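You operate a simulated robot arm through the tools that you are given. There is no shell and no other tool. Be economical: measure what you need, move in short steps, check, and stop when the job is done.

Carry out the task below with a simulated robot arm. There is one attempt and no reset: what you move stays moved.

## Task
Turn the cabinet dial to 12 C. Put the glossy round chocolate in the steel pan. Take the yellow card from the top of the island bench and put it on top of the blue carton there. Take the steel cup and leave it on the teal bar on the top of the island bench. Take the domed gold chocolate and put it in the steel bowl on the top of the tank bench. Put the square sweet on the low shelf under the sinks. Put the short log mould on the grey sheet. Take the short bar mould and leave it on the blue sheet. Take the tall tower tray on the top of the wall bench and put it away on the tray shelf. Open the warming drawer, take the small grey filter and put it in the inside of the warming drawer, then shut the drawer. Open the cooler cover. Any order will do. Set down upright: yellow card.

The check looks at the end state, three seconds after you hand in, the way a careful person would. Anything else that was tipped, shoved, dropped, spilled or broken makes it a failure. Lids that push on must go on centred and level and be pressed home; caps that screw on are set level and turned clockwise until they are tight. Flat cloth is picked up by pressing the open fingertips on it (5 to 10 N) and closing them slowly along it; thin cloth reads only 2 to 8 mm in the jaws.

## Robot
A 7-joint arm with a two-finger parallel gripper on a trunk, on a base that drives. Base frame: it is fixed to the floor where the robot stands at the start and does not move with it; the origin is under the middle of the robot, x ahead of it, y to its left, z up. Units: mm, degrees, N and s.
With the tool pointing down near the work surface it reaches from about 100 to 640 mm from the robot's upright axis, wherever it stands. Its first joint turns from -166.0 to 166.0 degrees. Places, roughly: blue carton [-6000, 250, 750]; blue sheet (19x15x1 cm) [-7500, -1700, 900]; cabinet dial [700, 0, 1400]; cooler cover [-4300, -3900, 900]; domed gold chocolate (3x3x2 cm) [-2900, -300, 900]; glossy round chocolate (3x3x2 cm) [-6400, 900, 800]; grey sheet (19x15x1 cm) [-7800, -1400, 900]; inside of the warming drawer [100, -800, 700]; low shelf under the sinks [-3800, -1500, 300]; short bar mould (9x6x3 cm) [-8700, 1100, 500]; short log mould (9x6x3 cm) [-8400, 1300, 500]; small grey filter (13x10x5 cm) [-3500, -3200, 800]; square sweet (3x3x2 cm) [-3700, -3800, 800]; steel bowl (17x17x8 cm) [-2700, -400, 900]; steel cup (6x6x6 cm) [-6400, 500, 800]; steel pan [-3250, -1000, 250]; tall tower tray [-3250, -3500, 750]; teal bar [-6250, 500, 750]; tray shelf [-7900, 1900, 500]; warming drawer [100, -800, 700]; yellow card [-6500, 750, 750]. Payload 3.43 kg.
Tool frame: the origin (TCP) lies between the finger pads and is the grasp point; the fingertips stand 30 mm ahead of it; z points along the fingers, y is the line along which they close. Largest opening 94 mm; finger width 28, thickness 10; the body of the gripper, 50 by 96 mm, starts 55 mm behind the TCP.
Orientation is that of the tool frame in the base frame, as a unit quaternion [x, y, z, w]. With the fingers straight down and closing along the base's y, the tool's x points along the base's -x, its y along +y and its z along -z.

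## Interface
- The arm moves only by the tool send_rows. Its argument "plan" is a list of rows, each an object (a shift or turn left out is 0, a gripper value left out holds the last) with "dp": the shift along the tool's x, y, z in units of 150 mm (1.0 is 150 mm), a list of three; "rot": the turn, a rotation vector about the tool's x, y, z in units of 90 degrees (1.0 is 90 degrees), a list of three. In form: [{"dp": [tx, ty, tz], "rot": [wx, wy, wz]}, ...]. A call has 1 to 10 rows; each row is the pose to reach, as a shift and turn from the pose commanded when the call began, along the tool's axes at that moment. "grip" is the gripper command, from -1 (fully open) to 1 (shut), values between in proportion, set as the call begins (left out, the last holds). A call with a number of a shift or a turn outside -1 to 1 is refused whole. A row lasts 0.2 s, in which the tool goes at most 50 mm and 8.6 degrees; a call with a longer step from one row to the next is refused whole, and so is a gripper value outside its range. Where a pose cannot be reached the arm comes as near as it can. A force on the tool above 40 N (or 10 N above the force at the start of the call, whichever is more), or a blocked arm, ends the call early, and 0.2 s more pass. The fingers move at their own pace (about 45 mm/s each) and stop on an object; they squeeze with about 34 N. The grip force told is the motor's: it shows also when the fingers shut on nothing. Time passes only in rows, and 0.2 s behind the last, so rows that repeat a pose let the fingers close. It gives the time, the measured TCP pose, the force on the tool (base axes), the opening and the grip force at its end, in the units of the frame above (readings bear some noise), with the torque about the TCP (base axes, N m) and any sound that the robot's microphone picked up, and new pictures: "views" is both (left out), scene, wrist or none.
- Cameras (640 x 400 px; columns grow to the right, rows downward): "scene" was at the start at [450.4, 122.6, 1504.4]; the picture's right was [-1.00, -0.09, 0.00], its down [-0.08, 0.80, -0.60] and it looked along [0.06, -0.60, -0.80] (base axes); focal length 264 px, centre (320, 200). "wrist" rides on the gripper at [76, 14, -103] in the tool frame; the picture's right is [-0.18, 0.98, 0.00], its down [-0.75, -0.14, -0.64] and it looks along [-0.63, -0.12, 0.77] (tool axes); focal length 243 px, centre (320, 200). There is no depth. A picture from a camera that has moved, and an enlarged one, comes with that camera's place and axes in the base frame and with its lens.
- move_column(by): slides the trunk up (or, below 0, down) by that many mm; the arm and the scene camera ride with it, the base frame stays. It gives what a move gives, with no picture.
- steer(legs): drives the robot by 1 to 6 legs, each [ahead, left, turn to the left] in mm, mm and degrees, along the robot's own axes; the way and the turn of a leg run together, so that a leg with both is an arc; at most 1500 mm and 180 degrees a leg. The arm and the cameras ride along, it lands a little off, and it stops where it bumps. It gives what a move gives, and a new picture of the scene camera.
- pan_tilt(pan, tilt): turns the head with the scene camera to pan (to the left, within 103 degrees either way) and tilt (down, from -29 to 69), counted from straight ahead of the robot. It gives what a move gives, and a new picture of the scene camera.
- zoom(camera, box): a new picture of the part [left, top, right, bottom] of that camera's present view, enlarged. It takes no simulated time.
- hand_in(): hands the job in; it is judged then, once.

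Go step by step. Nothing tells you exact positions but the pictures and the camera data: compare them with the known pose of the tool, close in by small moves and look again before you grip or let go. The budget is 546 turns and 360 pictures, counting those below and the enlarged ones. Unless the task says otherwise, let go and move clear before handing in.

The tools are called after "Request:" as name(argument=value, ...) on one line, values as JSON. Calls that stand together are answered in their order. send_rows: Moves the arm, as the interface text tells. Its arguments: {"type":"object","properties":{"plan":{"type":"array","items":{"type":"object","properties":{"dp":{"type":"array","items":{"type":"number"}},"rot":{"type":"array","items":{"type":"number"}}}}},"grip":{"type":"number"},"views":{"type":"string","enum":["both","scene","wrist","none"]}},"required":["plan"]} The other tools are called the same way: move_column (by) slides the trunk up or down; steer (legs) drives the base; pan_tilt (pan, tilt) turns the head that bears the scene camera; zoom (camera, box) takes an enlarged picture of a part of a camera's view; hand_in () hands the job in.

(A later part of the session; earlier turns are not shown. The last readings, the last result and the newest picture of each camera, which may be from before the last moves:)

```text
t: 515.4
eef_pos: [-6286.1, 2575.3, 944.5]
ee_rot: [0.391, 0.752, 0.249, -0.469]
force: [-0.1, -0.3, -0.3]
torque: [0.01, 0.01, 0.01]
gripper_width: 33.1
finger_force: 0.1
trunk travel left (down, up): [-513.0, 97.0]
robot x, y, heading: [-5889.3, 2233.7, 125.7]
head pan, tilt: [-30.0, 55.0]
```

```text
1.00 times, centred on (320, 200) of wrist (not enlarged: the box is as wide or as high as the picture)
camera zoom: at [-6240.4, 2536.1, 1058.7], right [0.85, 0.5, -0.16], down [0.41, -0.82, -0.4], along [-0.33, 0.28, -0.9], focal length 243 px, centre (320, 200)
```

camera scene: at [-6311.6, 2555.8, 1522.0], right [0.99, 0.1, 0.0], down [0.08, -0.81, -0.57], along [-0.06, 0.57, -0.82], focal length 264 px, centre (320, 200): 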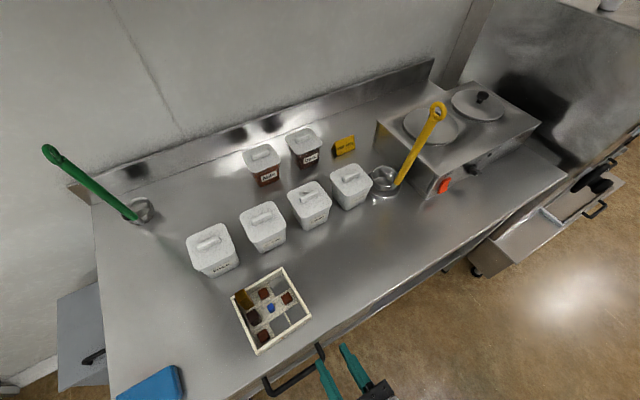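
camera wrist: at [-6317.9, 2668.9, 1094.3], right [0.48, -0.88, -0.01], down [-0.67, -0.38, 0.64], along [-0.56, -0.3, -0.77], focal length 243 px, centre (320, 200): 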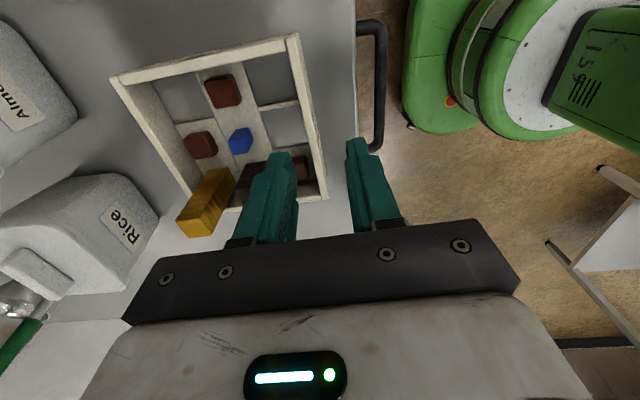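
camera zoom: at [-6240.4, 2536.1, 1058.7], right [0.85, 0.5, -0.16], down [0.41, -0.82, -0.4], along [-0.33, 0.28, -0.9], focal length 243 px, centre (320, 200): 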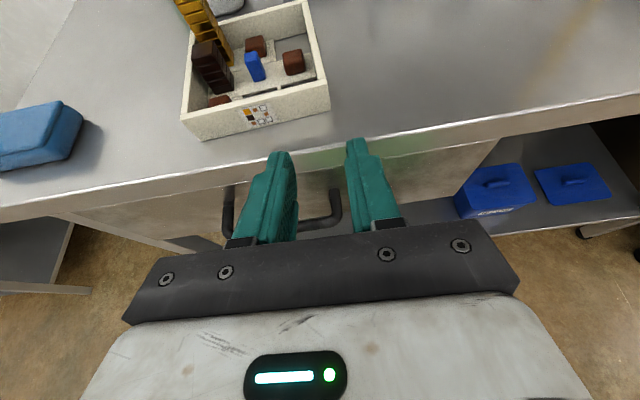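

Request:
send_rows(plan=[{"dp": [0.03, 0, 0.16]}, {"dp": [0.06, 0, 0.32]}, {"dp": [0.08, 0, 0.46]}], views="wrist")

```text
t: 516.2
eef_pos: [-6324.3, 2632.2, 925.1]
ee_rot: [0.391, 0.753, 0.248, -0.468]
force: [-0.4, -0.2, 0.3]
torque: [0.01, -0.01, 0.01]
gripper_width: 33.1
finger_force: 0.0
trunk travel left (down, up): [-513.0, 97.0]
robot x, y, heading: [-5890.9, 2238.8, 125.7]
head pan, tilt: [-30.0, 55.0]
camera wrist: at [-6279.9, 2591.2, 1039.8], right [0.85, 0.5, -0.16], down [0.41, -0.82, -0.4], along [-0.33, 0.27, -0.9], focal length 243 px, centre (320, 200)
```

wrist: 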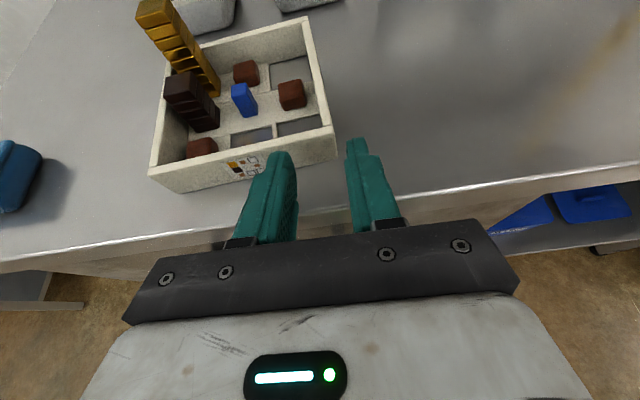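

Request:
send_rows(plan=[{"dp": [0.08, 0.033, 0.1]}, {"dp": [0.12, 0.033, 0.24]}, {"dp": [0.157, 0.033, 0.34]}], views="wrist")

```text
t: 517.0
eef_pos: [-6353.0, 2677.6, 923.5]
ee_rot: [0.39, 0.752, 0.248, -0.469]
force: [1.3, 0.0, 3.2]
torque: [-0.02, 0.09, 0.02]
gripper_width: 32.6
finger_force: 0.1
trunk travel left (down, up): [-513.0, 97.0]
robot x, y, heading: [-5887.8, 2236.1, 125.6]
head pan, tilt: [-30.0, 55.0]
camera wrist: at [-6307.3, 2639.2, 1038.8], right [0.85, 0.5, -0.16], down [0.41, -0.82, -0.4], along [-0.33, 0.28, -0.9], focal length 243 px, centre (320, 200)
```

wrist: 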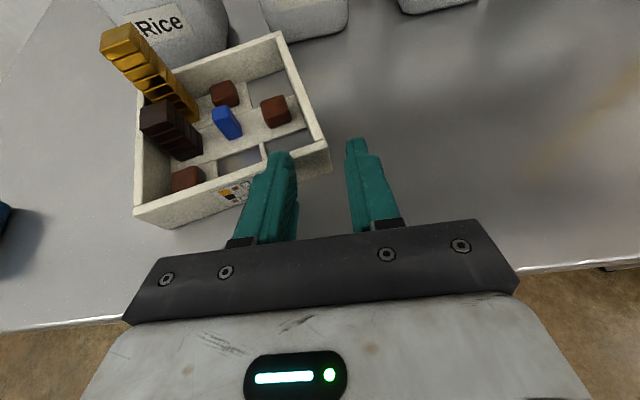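

The right wall is between the fingers. Close.

Request:
send_rows(plan=[{"dp": [0, 0, 0.02]}, {"dp": [0, 0, 0.04]}, {"dp": [0, 0, 0.04]}, {"dp": [0, 0, 0.04]}, {"dp": [0, 0, 0.04]}], grip=1, views="none")

Request:
send_rows(plan=[{"dp": [0.02, 0, -0.01]}, {"dp": [0.04, 0, -0.02]}, {"dp": [0.08, 0, -0.04]}, {"dp": [0.14, 0, -0.068]}, {"dp": [0.22, 0, -0.107]}], views="both")

```text
t: 518.2
eef_pos: [-6356.8, 2683.5, 922.6]
ee_rot: [0.39, 0.752, 0.249, -0.469]
force: [1.1, -1.3, 1.1]
torque: [0.02, 0.01, -0.05]
gripper_width: 0.0
finger_force: 33.2
trunk travel left (down, up): [-513.0, 97.0]
robot x, y, heading: [-5886.7, 2234.1, 126.2]
head pan, tilt: [-30.0, 55.0]
```

```text
t: 519.4
eef_pos: [-6355.0, 2684.0, 958.4]
ee_rot: [0.39, 0.752, 0.248, -0.47]
force: [0.1, 0.9, -0.9]
torque: [0.02, -0.02, 0.01]
gripper_width: 0.0
finger_force: 33.2
trunk travel left (down, up): [-513.0, 97.0]
robot x, y, heading: [-5889.6, 2235.9, 125.7]
head pan, tilt: [-30.0, 55.0]
camera scene: at [-6311.6, 2555.9, 1426.9], right [1.0, 0.1, 0.0], down [0.08, -0.82, -0.57], along [-0.06, 0.57, -0.82], focal length 264 px, centre (320, 200)
camera wrist: at [-6309.7, 2644.9, 1073.1], right [0.85, 0.5, -0.16], down [0.41, -0.82, -0.4], along [-0.33, 0.27, -0.9], focal length 243 px, centre (320, 200)
```

scene: 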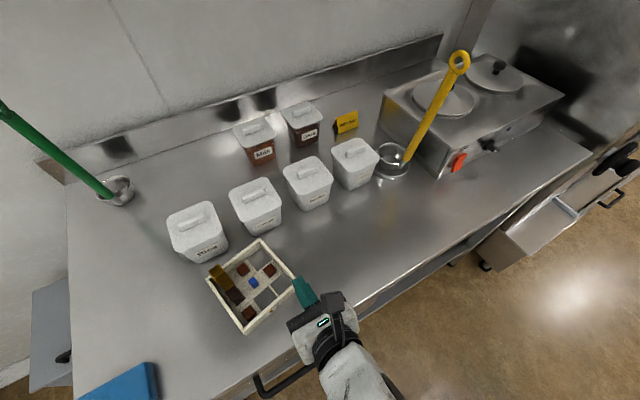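
wrist: 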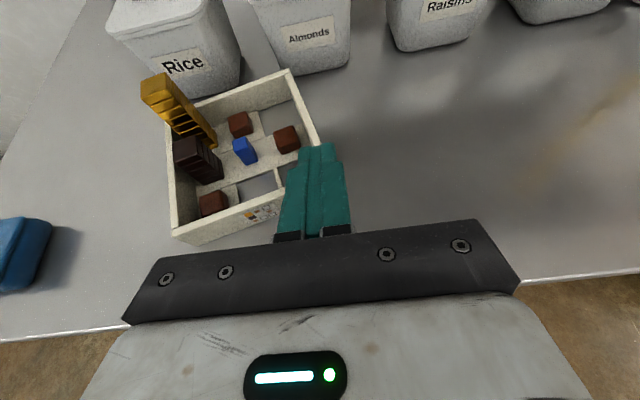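

The fingers passed over the wall and nudged the tray slightly back. I open, back off a little and re-measure.

Request:
send_rows(plan=[{"dp": [0.05, 0, -0.1]}, {"dp": [0.1, 0, -0.3]}, {"dp": [0.1, 0, -0.45]}, {"dp": [0.1, 0, -0.45]}], grip=0.3, views="both")

```text
t: 520.4
eef_pos: [-6322.8, 2638.4, 1001.5]
ee_rot: [0.39, 0.753, 0.249, -0.468]
force: [-0.4, -0.6, 0.1]
torque: [-0.01, -0.01, 0.01]
gripper_width: 32.9
finger_force: 0.0
trunk travel left (down, up): [-513.0, 97.0]
robot x, y, heading: [-5887.8, 2238.0, 125.6]
head pan, tilt: [-30.0, 55.0]
camera scene: at [-6311.5, 2555.8, 1427.0], right [1.0, 0.1, 0.0], down [0.08, -0.82, -0.57], along [-0.06, 0.57, -0.82], focal length 264 px, centre (320, 200)
camera wrist: at [-6278.8, 2598.7, 1116.4], right [0.85, 0.5, -0.16], down [0.41, -0.82, -0.4], along [-0.33, 0.28, -0.9], focal length 243 px, centre (320, 200)
```

scene: 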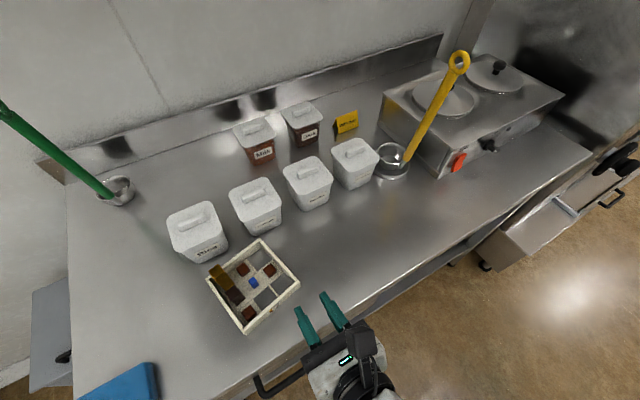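
wrist: 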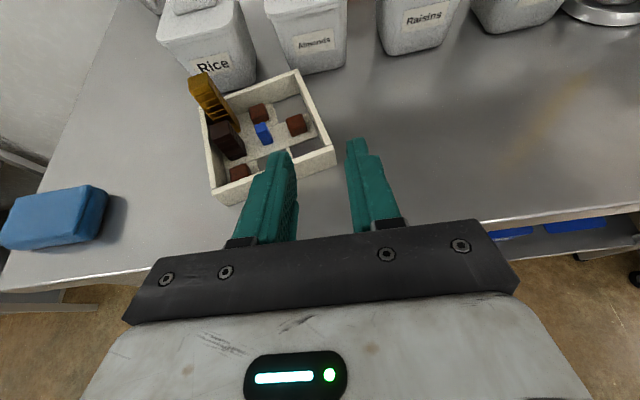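

The tray turned about 12° and moved back. I yaw to match its right wall, position above it, then come down vertically.

Request:
send_rows(plan=[{"dp": [0.02, 0, 0.18], "rot": [0.035, 0, -0.017]}, {"dp": [0.04, 0, 0.36], "rot": [0.07, 0, -0.034]}, {"dp": [0.06, 0, 0.54], "rot": [0.105, 0, -0.051]}, {"dp": [0.082, 0, 0.725], "rot": [0.14, 0.001, -0.068]}], views="wrist")

```text
t: 521.4
eef_pos: [-6420.9, 2714.3, 960.9]
ee_rot: [0.303, 0.793, 0.193, -0.492]
force: [0.9, -0.4, 0.5]
torque: [-0.01, 0.0, -0.02]
gripper_width: 32.8
finger_force: 0.1
out of reach, approached as far as the arm can: row 3, 4
trunk travel left (down, up): [-513.0, 97.0]
robot x, y, heading: [-5888.2, 2235.9, 126.0]
head pan, tilt: [-30.0, 55.0]
camera wrist: at [-6367.7, 2685.8, 1076.5], right [0.72, 0.68, -0.16], down [0.58, -0.71, -0.4], along [-0.38, 0.19, -0.9], focal length 243 px, centre (320, 200)
```

wrist: 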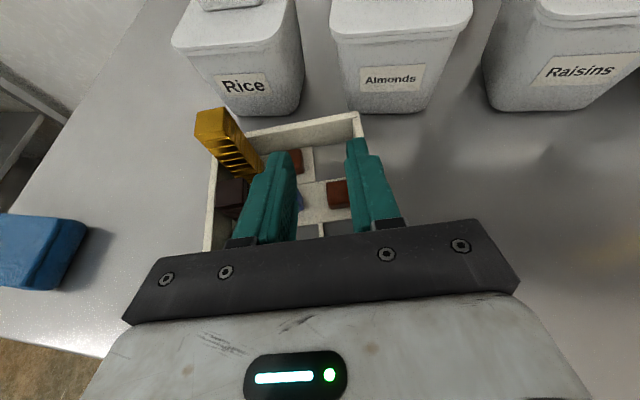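

Request:
steer(legs=[[-16, -38, 0]])

Request:
zoom(camera="wrist", box=[0, 0, 640, 400])

```text
t: 522.3
eef_pos: [-6379.7, 2723.6, 961.4]
ee_rot: [0.304, 0.792, 0.193, -0.493]
force: [0.2, 0.8, -0.8]
torque: [0.01, -0.02, -0.01]
gripper_width: 32.9
finger_force: 0.1
trunk travel left (down, up): [-513.0, 97.0]
robot x, y, heading: [-5848.2, 2244.5, 125.7]
head pan, tilt: [-30.0, 55.0]
camera scene: at [-6271.4, 2564.9, 1426.9], right [0.99, 0.1, 0.0], down [0.08, -0.81, -0.57], along [-0.06, 0.57, -0.82], focal length 264 px, centre (320, 200)
```

scene: 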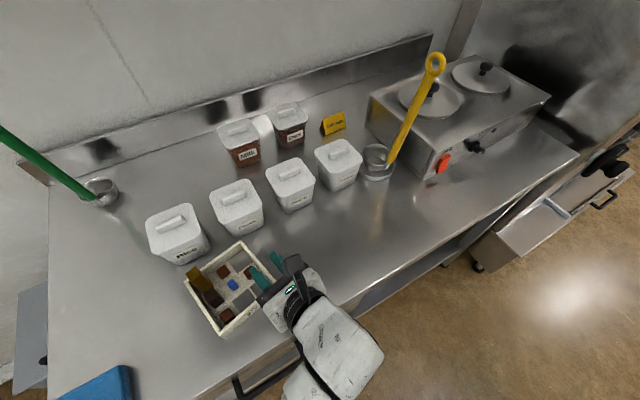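

```text
1.00 times, centred on (320, 200) of wrist (not enlarged: the box is as wide or as high as the picture)
camera zoom: at [-6327.2, 2694.7, 1076.4], right [0.72, 0.68, -0.16], down [0.58, -0.71, -0.4], along [-0.38, 0.19, -0.9], focal length 243 px, centre (320, 200)
```

zoom: 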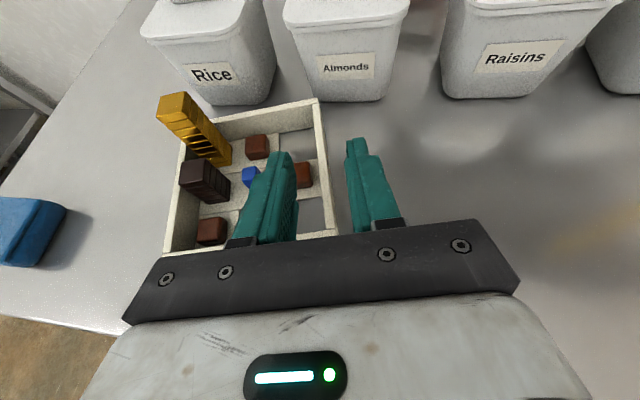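

Aligned over the right wall. Come straight down.

Request:
send_rows(plan=[{"dp": [-0.06, 0, 0.029]}, {"dp": [-0.12, 0, 0.059]}, {"dp": [-0.17, 0, 0.083]}, {"dp": [-0.203, 0, 0.0995]}], views="wrist")

```text
t: 523.3
eef_pos: [-6381.2, 2722.2, 927.3]
ee_rot: [0.303, 0.792, 0.193, -0.494]
force: [-0.5, -0.2, 0.1]
torque: [0.01, 0.02, 0.02]
gripper_width: 33.0
finger_force: 0.0
trunk travel left (down, up): [-513.0, 97.0]
robot x, y, heading: [-5848.2, 2249.2, 126.0]
head pan, tilt: [-30.0, 55.0]
camera wrist: at [-6327.0, 2694.2, 1042.1], right [0.72, 0.68, -0.16], down [0.58, -0.71, -0.4], along [-0.38, 0.19, -0.9], focal length 243 px, centre (320, 200)
```

wrist: 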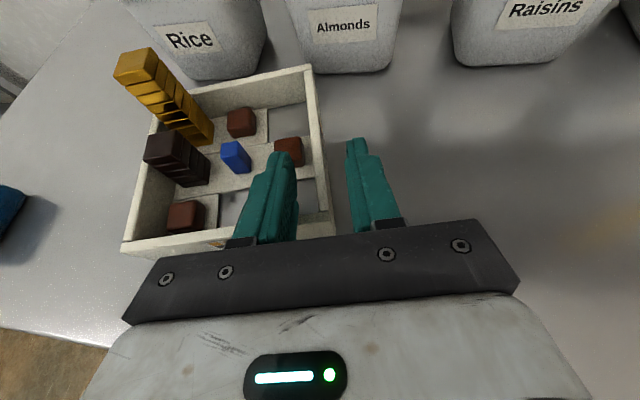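

Request:
send_rows(plan=[{"dp": [-0.012, 0, 0.006]}, {"dp": [-0.024, 0, 0.012]}, {"dp": [-0.036, 0, 0.018]}, {"dp": [-0.048, 0, 0.024]}, {"dp": [-0.06, 0, 0.029]}], views="none")

```text
t: 524.5
eef_pos: [-6381.7, 2724.2, 923.3]
ee_rot: [0.302, 0.789, 0.195, -0.499]
force: [-5.0, 1.3, 36.9]
torque: [-0.76, 0.32, -0.11]
gripper_width: 34.3
finger_force: 1.3
trunk travel left (down, up): [-513.0, 97.0]
robot x, y, heading: [-5850.3, 2248.7, 125.7]
head pan, tilt: [-30.0, 55.0]
```

Touched. Ease up slightly and close.

Request:
send_rows(plan=[{"dp": [0.03, 0, -0.015]}, {"dp": [0.036, 0, -0.018]}, {"dp": [0.036, 0, -0.018]}, {"dp": [0.036, 0, -0.018]}, {"dp": [0.036, 0, -0.018]}], grip=1, views="wrist")

```text
t: 525.7
eef_pos: [-6379.5, 2722.2, 923.9]
ee_rot: [0.303, 0.792, 0.193, -0.494]
force: [3.7, 2.7, 13.1]
torque: [-0.02, 0.03, -0.02]
gripper_width: 9.7
finger_force: 33.8
trunk travel left (down, up): [-513.0, 97.0]
robot x, y, heading: [-5844.1, 2248.0, 125.7]
head pan, tilt: [-30.0, 55.0]
camera wrist: at [-6326.2, 2694.3, 1038.2], right [0.72, 0.68, -0.16], down [0.58, -0.71, -0.4], along [-0.38, 0.19, -0.9], focal length 243 px, centre (320, 200)
```

wrist: 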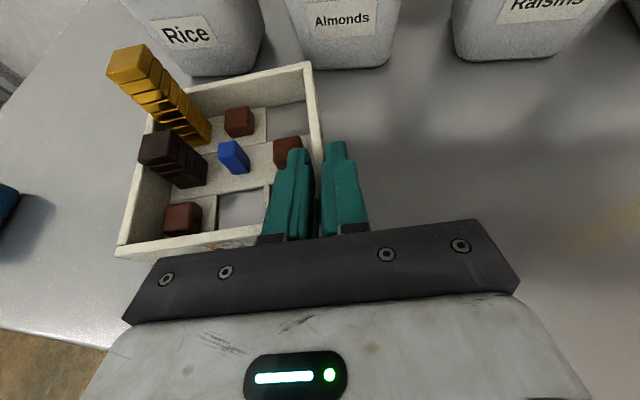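

Gripped the wall (9.7 mm). Lift slowly.

Request:
send_rows(plan=[{"dp": [0.02, 0, -0.01]}, {"dp": [0.05, 0, -0.024]}, {"dp": [0.1, 0, -0.05]}, {"dp": [0.16, 0, -0.08]}, {"dp": [0.24, 0, -0.117]}, {"dp": [0.32, 0, -0.156]}], views="both")

```text
t: 527.1
eef_pos: [-6381.0, 2722.1, 975.9]
ee_rot: [0.303, 0.792, 0.193, -0.493]
force: [0.5, 0.6, -1.6]
torque: [0.03, -0.15, 0.0]
gripper_width: 6.3
finger_force: 33.8
trunk travel left (down, up): [-513.0, 97.0]
robot x, y, heading: [-5851.3, 2248.1, 126.1]
head pan, tilt: [-30.0, 55.0]
camera scene: at [-6271.3, 2565.0, 1426.9], right [0.99, 0.1, 0.0], down [0.08, -0.82, -0.57], along [-0.06, 0.57, -0.82], focal length 264 px, centre (320, 200)
camera wrist: at [-6328.0, 2694.4, 1090.9], right [0.72, 0.68, -0.16], down [0.58, -0.71, -0.4], along [-0.38, 0.19, -0.9], focal length 243 px, centre (320, 200)
```

scene: 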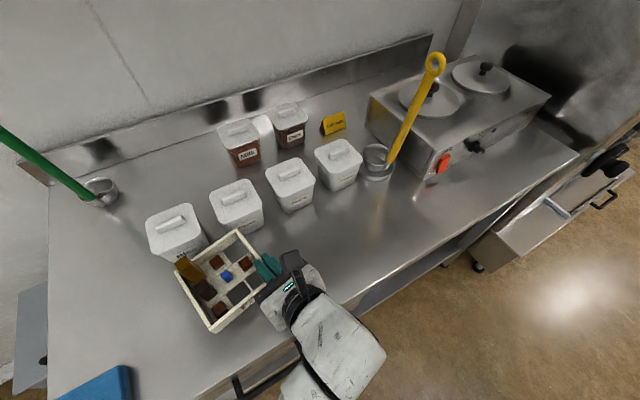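
wrist: 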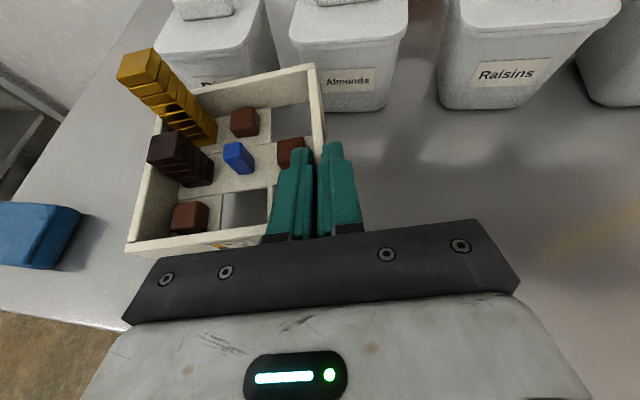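

The tray is held level enough. I back off, undo the yaw, and go to the rack, aiming at the free slot in the third row, column 3–4.

Request:
steer(legs=[[-300, 0, 0]])

Request:
send_rows(plan=[{"rot": [-0.02, 0, 0.01]}, {"rot": [-0.045, 0, 0.022]}, {"rot": [-0.07, 0, 0.034]}, {"rot": [-0.095, 0, 0.046]}, {"rot": [-0.12, 0, 0.058]}], views="wrist")

```text
t: 529.1
eef_pos: [-6206.0, 2479.9, 976.2]
ee_rot: [0.304, 0.792, 0.193, -0.493]
force: [-0.5, -0.8, -1.8]
torque: [0.05, -0.14, -0.01]
gripper_width: 6.4
finger_force: 33.8
trunk travel left (down, up): [-513.0, 97.0]
robot x, y, heading: [-5677.2, 2006.7, 126.1]
head pan, tilt: [-30.0, 55.0]
camera scene: at [-6096.7, 2322.9, 1426.9], right [0.99, 0.1, 0.0], down [0.08, -0.82, -0.57], along [-0.06, 0.57, -0.82], focal length 264 px, centre (320, 200)
```

scene: 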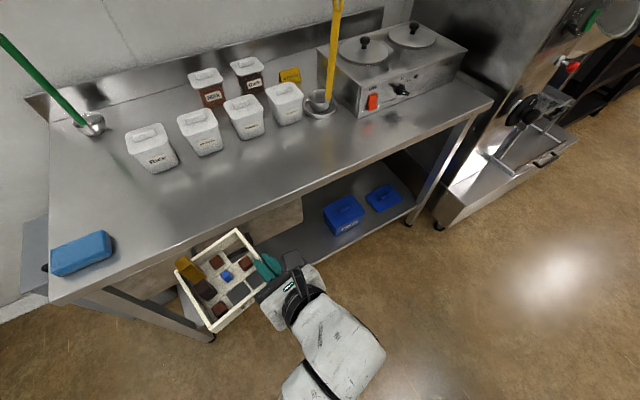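

```text
t: 530.3
eef_pos: [-6207.3, 2480.3, 977.3]
ee_rot: [0.385, 0.755, 0.245, -0.471]
force: [0.9, -0.3, -1.9]
torque: [0.0, -0.17, -0.01]
gripper_width: 6.2
finger_force: 34.0
trunk travel left (down, up): [-513.0, 97.0]
robot x, y, heading: [-5672.9, 2005.4, 125.8]
head pan, tilt: [-30.0, 55.0]
camera wrist: at [-6160.3, 2441.9, 1090.8], right [0.85, 0.51, -0.16], down [0.42, -0.82, -0.4], along [-0.33, 0.27, -0.9], focal length 243 px, centre (320, 200)
```

wrist: 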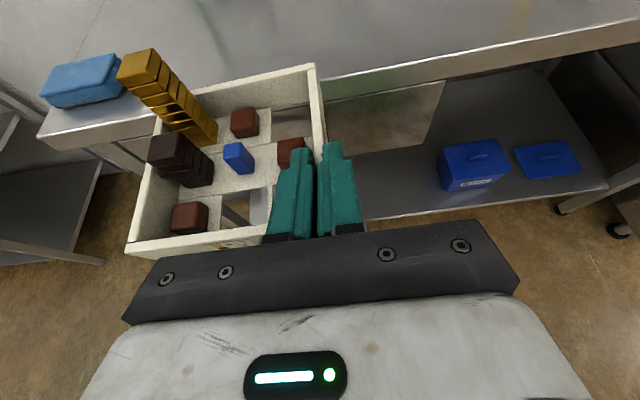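

Request:
steer(legs=[[0, 1460, 0]])

Request:
move_column(by=-355)

Request:
pan_tilt(pan=-20, tilt=35)

Request:
zoom(camera="wrist", box=[0, 0, 640, 400])

```text
t: 537.6
eef_pos: [-7395.7, 1630.4, 975.7]
ee_rot: [0.386, 0.755, 0.245, -0.47]
force: [0.0, -0.7, -1.2]
torque: [0.01, -0.15, -0.02]
gripper_width: 6.2
finger_force: 34.0
trunk travel left (down, up): [-513.0, 97.0]
robot x, y, heading: [-6866.9, 1152.7, 125.5]
head pan, tilt: [-30.0, 55.0]
camera scene: at [-7288.0, 1472.3, 1426.9], right [1.0, 0.09, 0.0], down [0.08, -0.82, -0.57], along [-0.05, 0.57, -0.82], focal length 264 px, centre (320, 200)
```

scene: 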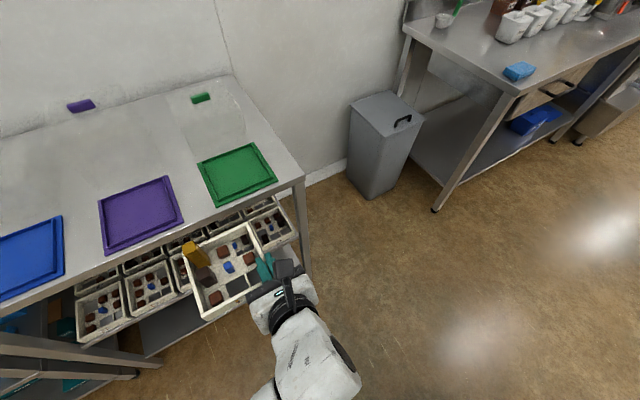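

```text
t: 541.1
eef_pos: [-7397.3, 1630.1, 622.0]
ee_rot: [0.386, 0.755, 0.245, -0.471]
force: [0.0, 0.2, -1.9]
torque: [-0.01, -0.16, 0.03]
gripper_width: 5.8
finger_force: 34.2
trunk travel left (down, up): [-158.0, 452.0]
robot x, y, heading: [-6867.7, 1151.5, 125.5]
head pan, tilt: [-30.0, 55.0]
```

```text
t: 541.9
eef_pos: [-7396.8, 1631.7, 621.9]
ee_rot: [0.386, 0.755, 0.245, -0.47]
force: [-0.2, 0.0, -1.3]
torque: [0.0, -0.2, 0.01]
gripper_width: 6.4
finger_force: 34.2
trunk travel left (down, up): [-158.0, 452.0]
robot x, y, heading: [-6866.7, 1151.1, 125.3]
head pan, tilt: [-20.0, 35.0]
camera scene: at [-7304.5, 1485.3, 1100.1], right [0.96, 0.27, 0.0], down [0.15, -0.55, -0.82], along [-0.22, 0.79, -0.57], focal length 264 px, centre (320, 200)
```

scene: 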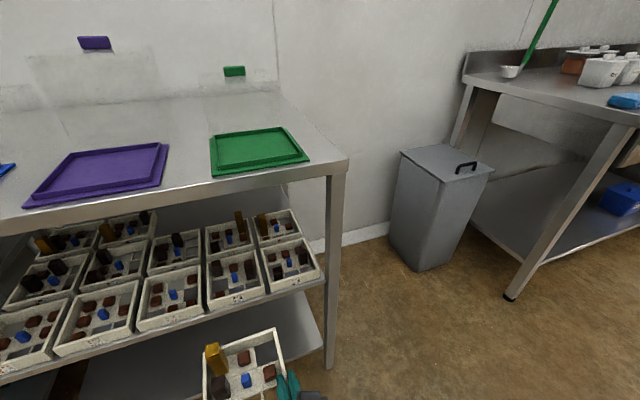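

```text
1.00 times, centred on (320, 200) of wrist (not enlarged: the box is as wide or as high as the picture)
camera zoom: at [-7351.0, 1591.6, 735.8], right [0.85, 0.51, -0.16], down [0.41, -0.82, -0.4], along [-0.33, 0.27, -0.9], focal length 243 px, centre (320, 200)
```

zoom: 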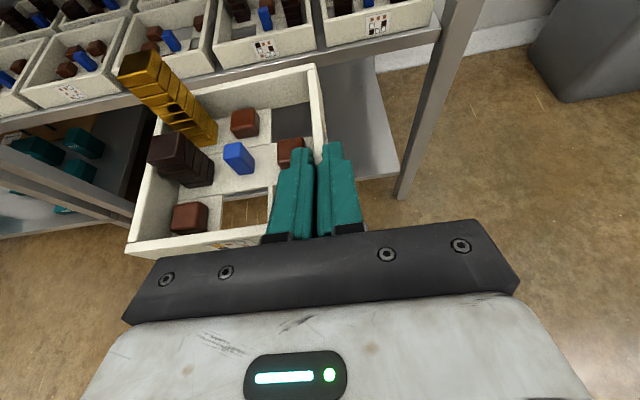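

Towers in row 2 reach about z 570, so the tray must pass at z≥640. I check the forearm's posture before going under the top.

Request:
move_column(by=20)

Request:
pan_tilt(pan=-75, tilt=50)

```text
t: 542.6
eef_pos: [-7396.6, 1630.8, 641.8]
ee_rot: [0.386, 0.754, 0.246, -0.471]
force: [-0.3, -0.5, -1.5]
torque: [0.0, -0.17, 0.03]
gripper_width: 6.2
finger_force: 34.2
trunk travel left (down, up): [-178.0, 432.0]
robot x, y, heading: [-6865.7, 1154.6, 125.5]
head pan, tilt: [-20.0, 35.0]
```

```text
t: 543.8
eef_pos: [-7397.4, 1630.6, 641.3]
ee_rot: [0.386, 0.755, 0.245, -0.471]
force: [-0.1, -0.1, -1.1]
torque: [-0.03, -0.17, 0.02]
gripper_width: 6.3
finger_force: 34.3
trunk travel left (down, up): [-178.0, 432.0]
robot x, y, heading: [-6867.4, 1153.5, 125.6]
head pan, tilt: [-75.0, 50.0]
camera scene: at [-7232.1, 1459.8, 1098.4], right [0.77, -0.64, 0.0], down [-0.49, -0.59, -0.64], along [0.41, 0.5, -0.77], focal length 264 px, centre (320, 200)
```

scene: 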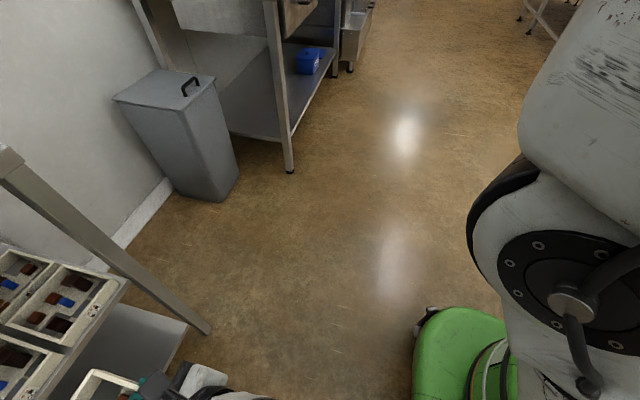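

Request:
pan_tilt(pan=-75, tilt=69)

```text
t: 544.6
eef_pos: [-7397.5, 1630.4, 640.9]
ee_rot: [0.386, 0.755, 0.245, -0.471]
force: [-0.6, 0.1, -1.2]
torque: [-0.01, -0.15, 0.01]
gripper_width: 6.2
finger_force: 34.4
trunk travel left (down, up): [-178.0, 432.0]
robot x, y, heading: [-6871.6, 1151.5, 125.5]
head pan, tilt: [-75.0, 68.8]
camera scene: at [-7245.5, 1443.6, 1076.5], right [0.77, -0.64, 0.0], down [-0.59, -0.72, -0.36], along [0.23, 0.28, -0.93], focal length 264 px, centre (320, 200)
```

scene: 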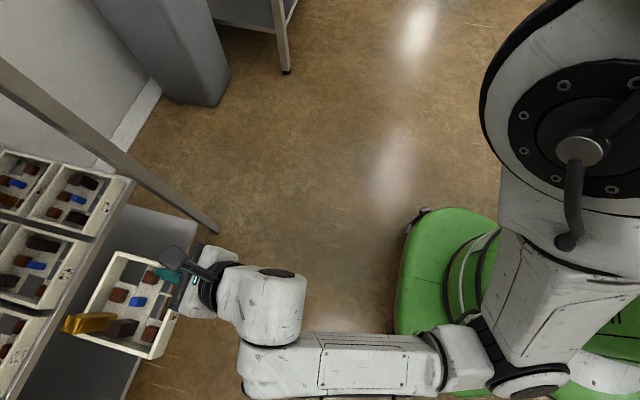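

The forearm comes in from beside and slightly below the wrist, so it clears the top. I raise the trunk 65 mm while lowering the arm as much, to lift the forearm, then shift left into line.

Request:
send_rows(plan=[{"dp": [-0.06, 0, 0.029]}, {"dp": [-0.13, 0, 0.063]}, {"dp": [-0.2, 0, 0.097]}, {"dp": [-0.27, 0, 0.131]}, {"dp": [-0.34, 0, 0.165]}, {"dp": [-0.39, 0, 0.19]}], views="none")

Request:
move_column(by=65)

Request:
steer(legs=[[0, 128, 0.3], [230, 0, 0]])

Request:
zoom(camera="wrist", box=[0, 0, 640, 400])

```text
t: 546.0
eef_pos: [-7397.0, 1630.5, 576.7]
ee_rot: [0.386, 0.755, 0.245, -0.47]
force: [0.0, 0.4, -1.0]
torque: [-0.01, -0.13, -0.02]
gripper_width: 6.4
finger_force: 33.9
trunk travel left (down, up): [-178.0, 432.0]
robot x, y, heading: [-6869.5, 1153.6, 125.2]
head pan, tilt: [-75.0, 68.8]
```

```text
t: 547.1
eef_pos: [-7397.4, 1630.8, 641.3]
ee_rot: [0.386, 0.755, 0.245, -0.471]
force: [0.6, -1.0, -0.3]
torque: [0.02, -0.17, 0.02]
gripper_width: 6.3
finger_force: 34.1
trunk travel left (down, up): [-243.0, 367.0]
robot x, y, heading: [-6869.2, 1147.8, 125.4]
head pan, tilt: [-75.0, 68.8]
```

```text
t: 549.7
eef_pos: [-7638.5, 1742.1, 641.8]
ee_rot: [0.384, 0.756, 0.244, -0.471]
force: [0.1, -0.2, -2.1]
torque: [-0.02, -0.17, 0.01]
gripper_width: 6.4
finger_force: 34.0
trunk travel left (down, up): [-243.0, 367.0]
robot x, y, heading: [-7110.3, 1268.4, 125.6]
head pan, tilt: [-75.0, 68.8]
camera scene: at [-7487.1, 1554.8, 1141.5], right [0.77, -0.63, 0.0], down [-0.59, -0.72, -0.36], along [0.23, 0.28, -0.93], focal length 264 px, centre (320, 200)
```

scene: 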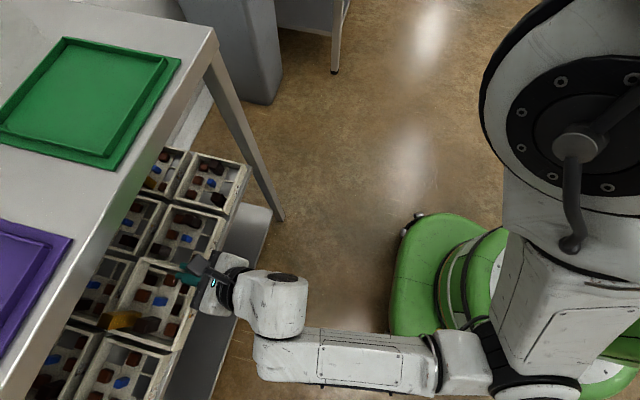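

```text
1.00 times, centred on (320, 200) of wrist (not enlarged: the box is as wide or as high as the picture)
camera zoom: at [-7593.3, 1702.5, 756.3], right [0.85, 0.51, -0.16], down [0.42, -0.82, -0.4], along [-0.33, 0.27, -0.9], focal length 243 px, centre (320, 200)
```

zoom: 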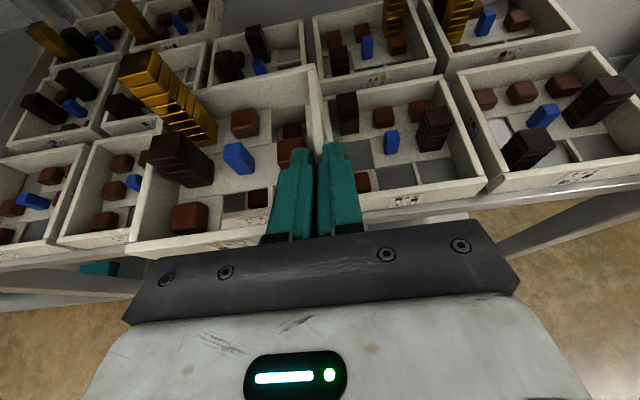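

The view is clear. Advance under the top in steps.

Request:
steer(legs=[[150, 0, 0]])

Request:
zoom(camera="wrist", box=[0, 0, 640, 400])

```text
t: 551.1
eef_pos: [-7728.5, 1864.4, 642.0]
ee_rot: [0.385, 0.755, 0.245, -0.47]
force: [-0.2, -0.2, -1.9]
torque: [0.02, -0.18, 0.01]
gripper_width: 6.5
finger_force: 33.8
trunk travel left (down, up): [-243.0, 367.0]
robot x, y, heading: [-7197.8, 1390.8, 125.6]
head pan, tilt: [-75.0, 68.8]
camera scene: at [-7575.5, 1678.4, 1141.5], right [0.77, -0.63, 0.0], down [-0.59, -0.72, -0.36], along [0.23, 0.28, -0.93], focal length 264 px, centre (320, 200)
```

scene: 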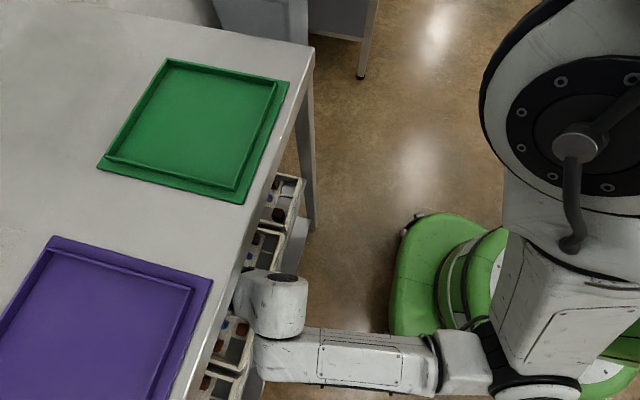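

```text
1.00 times, centred on (320, 200) of wrist (not enlarged: the box is as wide or as high as the picture)
camera zoom: at [-7681.6, 1826.1, 756.2], right [0.85, 0.51, -0.16], down [0.42, -0.82, -0.4], along [-0.33, 0.27, -0.9], focal length 243 px, centre (320, 200)
```

zoom: 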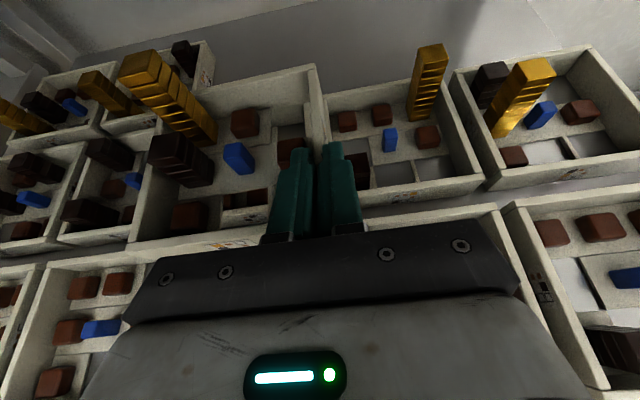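

Request:
steer(legs=[[130, 0, 0]])

Request:
zoom(camera="wrist", box=[0, 0, 640, 400])

```text
t: 552.4
eef_pos: [-7802.4, 1972.8, 640.9]
ee_rot: [0.385, 0.755, 0.245, -0.471]
force: [-0.5, -0.6, -2.2]
torque: [-0.02, -0.15, -0.01]
gripper_width: 6.1
finger_force: 33.7
trunk travel left (down, up): [-243.0, 367.0]
robot x, y, heading: [-7271.2, 1494.7, 125.5]
head pan, tilt: [-75.0, 68.8]
camera scene: at [-7651.2, 1785.8, 1141.5], right [0.77, -0.64, 0.0], down [-0.59, -0.72, -0.36], along [0.23, 0.28, -0.93], focal length 264 px, centre (320, 200)
```

scene: 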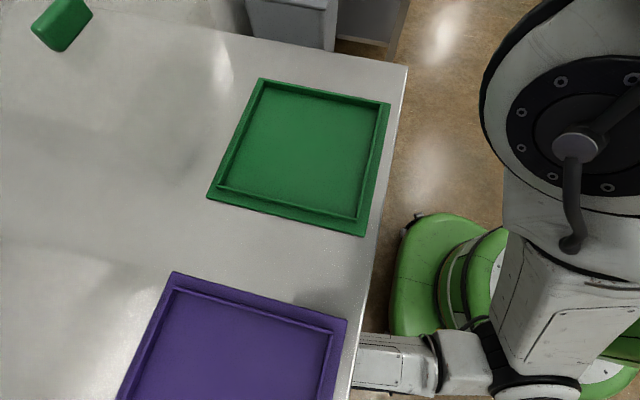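

```text
1.00 times, centred on (320, 200) of wrist (not enlarged: the box is as wide or as high as the picture)
camera zoom: at [-7757.1, 1933.7, 756.2], right [0.85, 0.51, -0.16], down [0.42, -0.82, -0.4], along [-0.33, 0.27, -0.9], focal length 243 px, centre (320, 200)
```

zoom: 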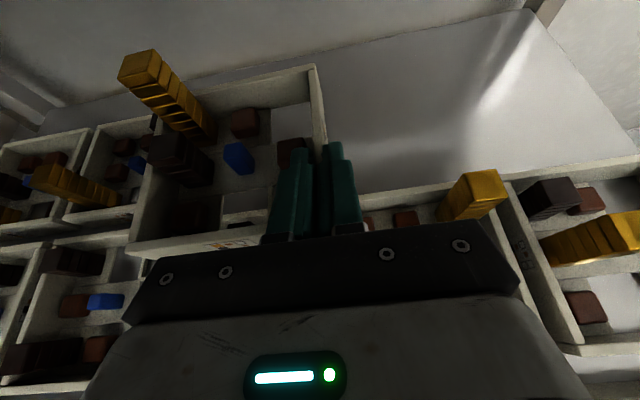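

Request:
steer(legs=[[78, 0, 0]])

Request:
zoom(camera="wrist", box=[0, 0, 640, 400])

```text
t: 553.4
eef_pos: [-7849.4, 2037.3, 641.5]
ee_rot: [0.385, 0.755, 0.244, -0.471]
force: [-0.2, 0.1, -2.2]
torque: [-0.02, -0.17, 0.01]
gripper_width: 6.5
finger_force: 33.7
trunk travel left (down, up): [-243.0, 367.0]
robot x, y, heading: [-7316.1, 1558.5, 125.5]
head pan, tilt: [-75.0, 68.8]
camera scene: at [-7697.4, 1850.2, 1141.5], right [0.77, -0.64, 0.0], down [-0.59, -0.72, -0.36], along [0.23, 0.28, -0.93], focal length 264 px, centre (320, 200)
```

scene: 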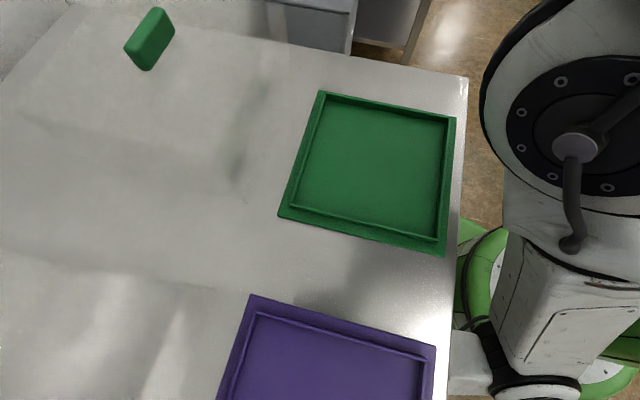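

```text
1.00 times, centred on (320, 200) of wrist (not enlarged: the box is as wide or as high as the picture)
camera zoom: at [-7803.3, 1998.0, 756.2], right [0.85, 0.51, -0.16], down [0.42, -0.82, -0.4], along [-0.33, 0.27, -0.9], focal length 243 px, centre (320, 200)
```

zoom: 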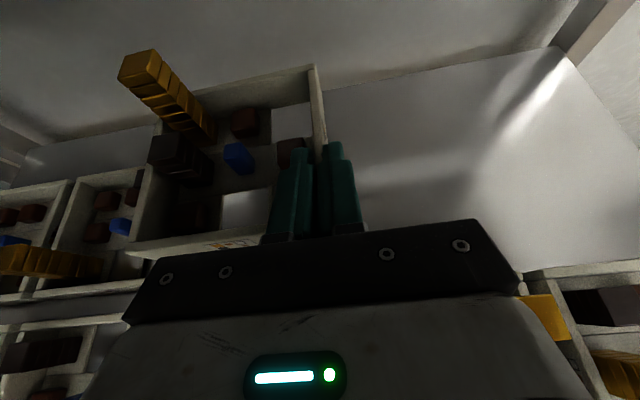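

In place over the free slot. Lower by the trunk.

Request:
move_column(by=-40)

Request:
move_column(by=-33)

Request:
zoom(camera="wrist", box=[0, 0, 640, 400])

```text
t: 554.2
eef_pos: [-7848.4, 2035.7, 602.2]
ee_rot: [0.385, 0.755, 0.245, -0.47]
force: [-0.5, -0.8, -1.0]
torque: [0.03, -0.14, 0.01]
gripper_width: 6.0
finger_force: 34.1
trunk travel left (down, up): [-203.0, 407.0]
robot x, y, heading: [-7319.0, 1556.3, 125.3]
head pan, tilt: [-75.0, 68.8]
```

```text
t: 555.0
eef_pos: [-7849.2, 2035.9, 567.9]
ee_rot: [0.384, 0.756, 0.244, -0.471]
force: [0.6, 0.0, -2.1]
torque: [-0.06, -0.15, 0.02]
gripper_width: 6.1
finger_force: 33.7
trunk travel left (down, up): [-170.0, 440.0]
robot x, y, heading: [-7316.8, 1561.5, 125.4]
head pan, tilt: [-75.0, 68.8]
```

```text
1.00 times, centred on (320, 200) of wrist (not enlarged: the box is as wide or as high as the picture)
camera zoom: at [-7803.3, 1998.0, 683.1], right [0.85, 0.51, -0.16], down [0.42, -0.82, -0.4], along [-0.33, 0.27, -0.9], focal length 243 px, centre (320, 200)
```

zoom: 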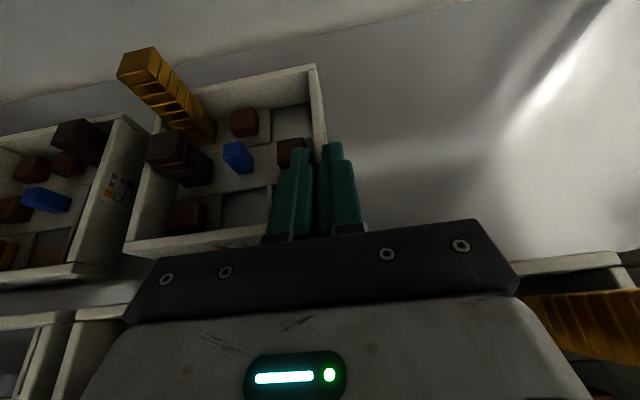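

Request:
send_rows(plan=[{"dp": [-0.02, 0, 0.01]}, {"dp": [-0.04, 0, 0.02]}, {"dp": [-0.06, 0, 0.029]}, {"dp": [-0.075, 0, 0.037]}, {"dp": [-0.09, 0, 0.044]}, {"dp": [-0.105, 0, 0.051]}, {"dp": [-0.12, 0, 0.058]}], views="wrist")

```text
t: 555.7
eef_pos: [-7849.9, 2037.2, 567.4]
ee_rot: [0.381, 0.752, 0.247, -0.477]
force: [2.9, -2.4, 17.6]
torque: [-1.2, -0.84, 0.07]
gripper_width: 6.2
finger_force: 34.1
trunk travel left (down, up): [-170.0, 440.0]
robot x, y, heading: [-7318.9, 1555.4, 125.6]
head pan, tilt: [-75.0, 68.8]
stopped in row 3: the force on the tool passed its limit at 45 N (the readings are from after the stop); the commanded pose is now the measured one
camera wrist: at [-7803.2, 1997.4, 681.2], right [0.84, 0.51, -0.16], down [0.42, -0.81, -0.41], along [-0.34, 0.28, -0.9], focal length 243 px, centre (320, 200)
```

wrist: 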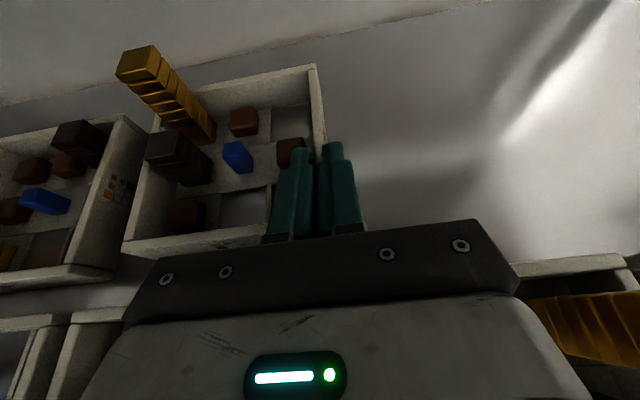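

Contact came about 5 mm early and the torque suggests the hand, not the tray, touched. I ease up and probe slowly to find out.

Request:
send_rows(plan=[{"dp": [0.03, 0, -0.015]}, {"dp": [0.03, 0, -0.015]}, {"dp": [0.02, 0, -0.01]}, {"dp": [0.01, 0, -0.005]}, {"dp": [0, 0, 0]}, {"dp": [-0.006, 0, 0.003]}, {"dp": [-0.012, 0, 0.006]}], views="wrist")

```text
t: 557.4
eef_pos: [-7850.7, 2038.9, 568.9]
ee_rot: [0.38, 0.75, 0.249, -0.481]
force: [2.3, -2.2, 16.0]
torque: [-1.15, -0.81, 0.07]
gripper_width: 6.4
finger_force: 34.0
trunk travel left (down, up): [-170.0, 440.0]
robot x, y, heading: [-7322.5, 1561.0, 125.4]
head pan, tilt: [-75.0, 68.8]
stopped in row 7: the force on the tool passed its limit at 42 N (the readings are from after the stop); the commanded pose is now the measured one
camera wrist: at [-7803.0, 1997.0, 681.3], right [0.84, 0.52, -0.16], down [0.41, -0.81, -0.42], along [-0.35, 0.29, -0.89], focal length 243 px, centre (320, 200)
```

wrist: 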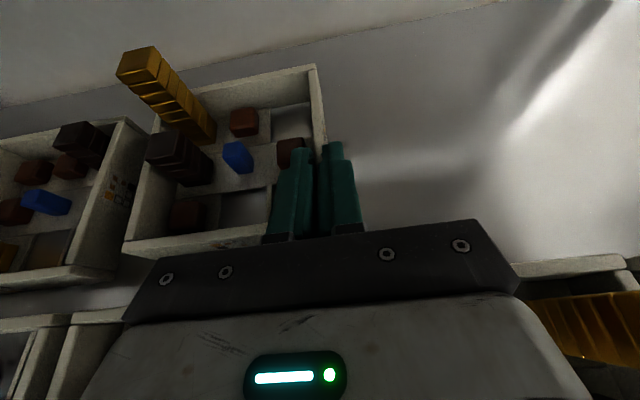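

Something under the hand (likely a black stack in row 2) blocks. I rise, shift 28 mm left, and try again.

Request:
send_rows(plan=[{"dp": [0.06, 0, -0.03]}, {"dp": [0.12, 0, -0.06]}, {"dp": [0.18, 0, -0.09]}, {"dp": [0.24, 0, -0.117]}], views="wrist")

Request:
steer(legs=[[0, 26, 0]])

Request:
zoom(camera="wrist", box=[0, 0, 640, 400])

```text
t: 558.4
eef_pos: [-7849.6, 2037.8, 605.1]
ee_rot: [0.381, 0.751, 0.249, -0.478]
force: [0.0, -0.4, -2.2]
torque: [0.03, -0.17, -0.02]
gripper_width: 6.2
finger_force: 33.5
trunk travel left (down, up): [-170.0, 440.0]
robot x, y, heading: [-7318.4, 1558.7, 125.7]
head pan, tilt: [-75.0, 68.8]
camera wrist: at [-7802.9, 1997.1, 718.9], right [0.84, 0.51, -0.16], down [0.42, -0.81, -0.42], along [-0.34, 0.28, -0.9], focal length 243 px, centre (320, 200)
```

wrist: 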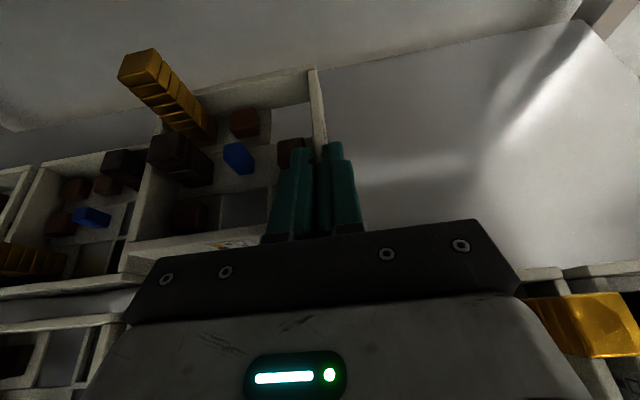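

```text
t: 559.2
eef_pos: [-7869.9, 2022.4, 605.2]
ee_rot: [0.38, 0.752, 0.247, -0.478]
force: [-0.4, 0.1, -1.9]
torque: [-0.02, -0.17, 0.0]
gripper_width: 6.5
finger_force: 35.1
trunk travel left (down, up): [-170.0, 440.0]
robot x, y, heading: [-7337.0, 1542.9, 125.6]
head pan, tilt: [-75.0, 68.8]
camera scene: at [-7718.3, 1834.8, 1068.5], right [0.77, -0.64, 0.0], down [-0.59, -0.72, -0.36], along [0.23, 0.28, -0.93], focal length 264 px, centre (320, 200)
```

scene: 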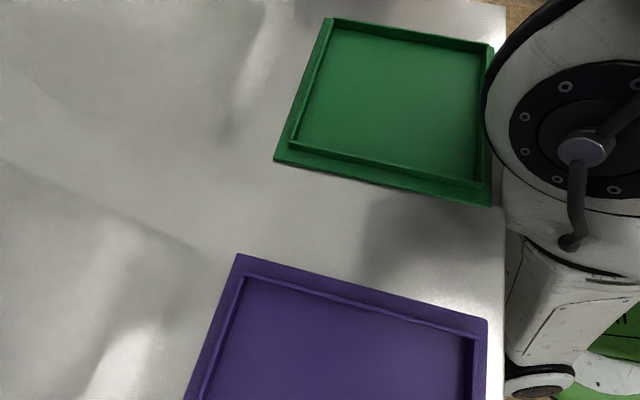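

```text
1.00 times, centred on (320, 200) of wrist (not enlarged: the box is as wide or as high as the picture)
camera zoom: at [-7823.9, 1982.1, 718.9], right [0.84, 0.51, -0.16], down [0.41, -0.81, -0.42], along [-0.34, 0.28, -0.9], focal length 243 px, centre (320, 200)
```

zoom: 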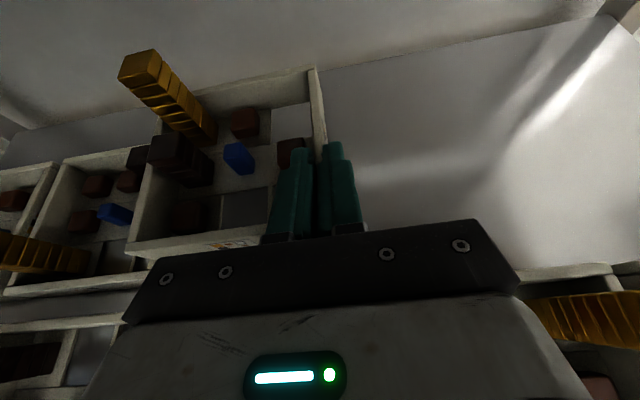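

Request:
send_rows(plan=[{"dp": [-0.06, 0, 0.03]}, {"dp": [-0.12, 0, 0.06]}, {"dp": [-0.18, 0, 0.088]}, {"dp": [-0.21, 0, 0.102]}, {"dp": [-0.225, 0, 0.11]}, {"dp": [-0.24, 0, 0.117]}, {"dp": [-0.255, 0, 0.124]}, {"dp": [-0.27, 0, 0.131]}, {"dp": [-0.285, 0, 0.139]}, {"dp": [-0.3, 0, 0.146]}], views="wrist")

```text
t: 560.9
eef_pos: [-7872.0, 2025.9, 568.5]
ee_rot: [0.377, 0.747, 0.252, -0.485]
force: [0.6, -2.6, 17.1]
torque: [-1.08, -0.94, 0.02]
gripper_width: 6.1
finger_force: 33.9
trunk travel left (down, up): [-170.0, 440.0]
robot x, y, heading: [-7338.1, 1546.2, 125.5]
head pan, tilt: [-75.0, 68.8]
stopped in row 8: the force on the tool passed its limit at 44 N (the readings are from after the stop); the commanded pose is now the measured one
camera wrist: at [-7823.9, 1982.2, 681.4], right [0.84, 0.52, -0.16], down [0.41, -0.8, -0.43], along [-0.35, 0.3, -0.89], focal length 243 px, centre (320, 200)
```

wrist: 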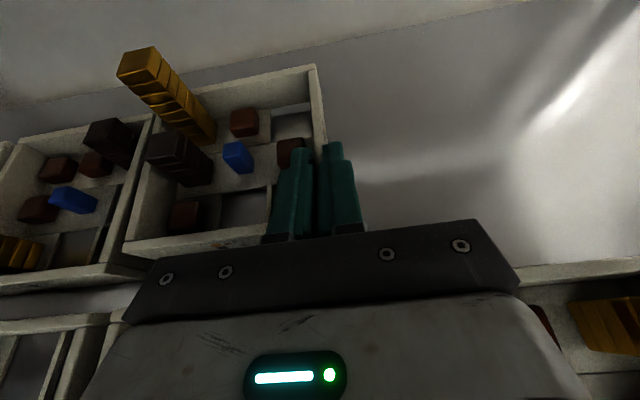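

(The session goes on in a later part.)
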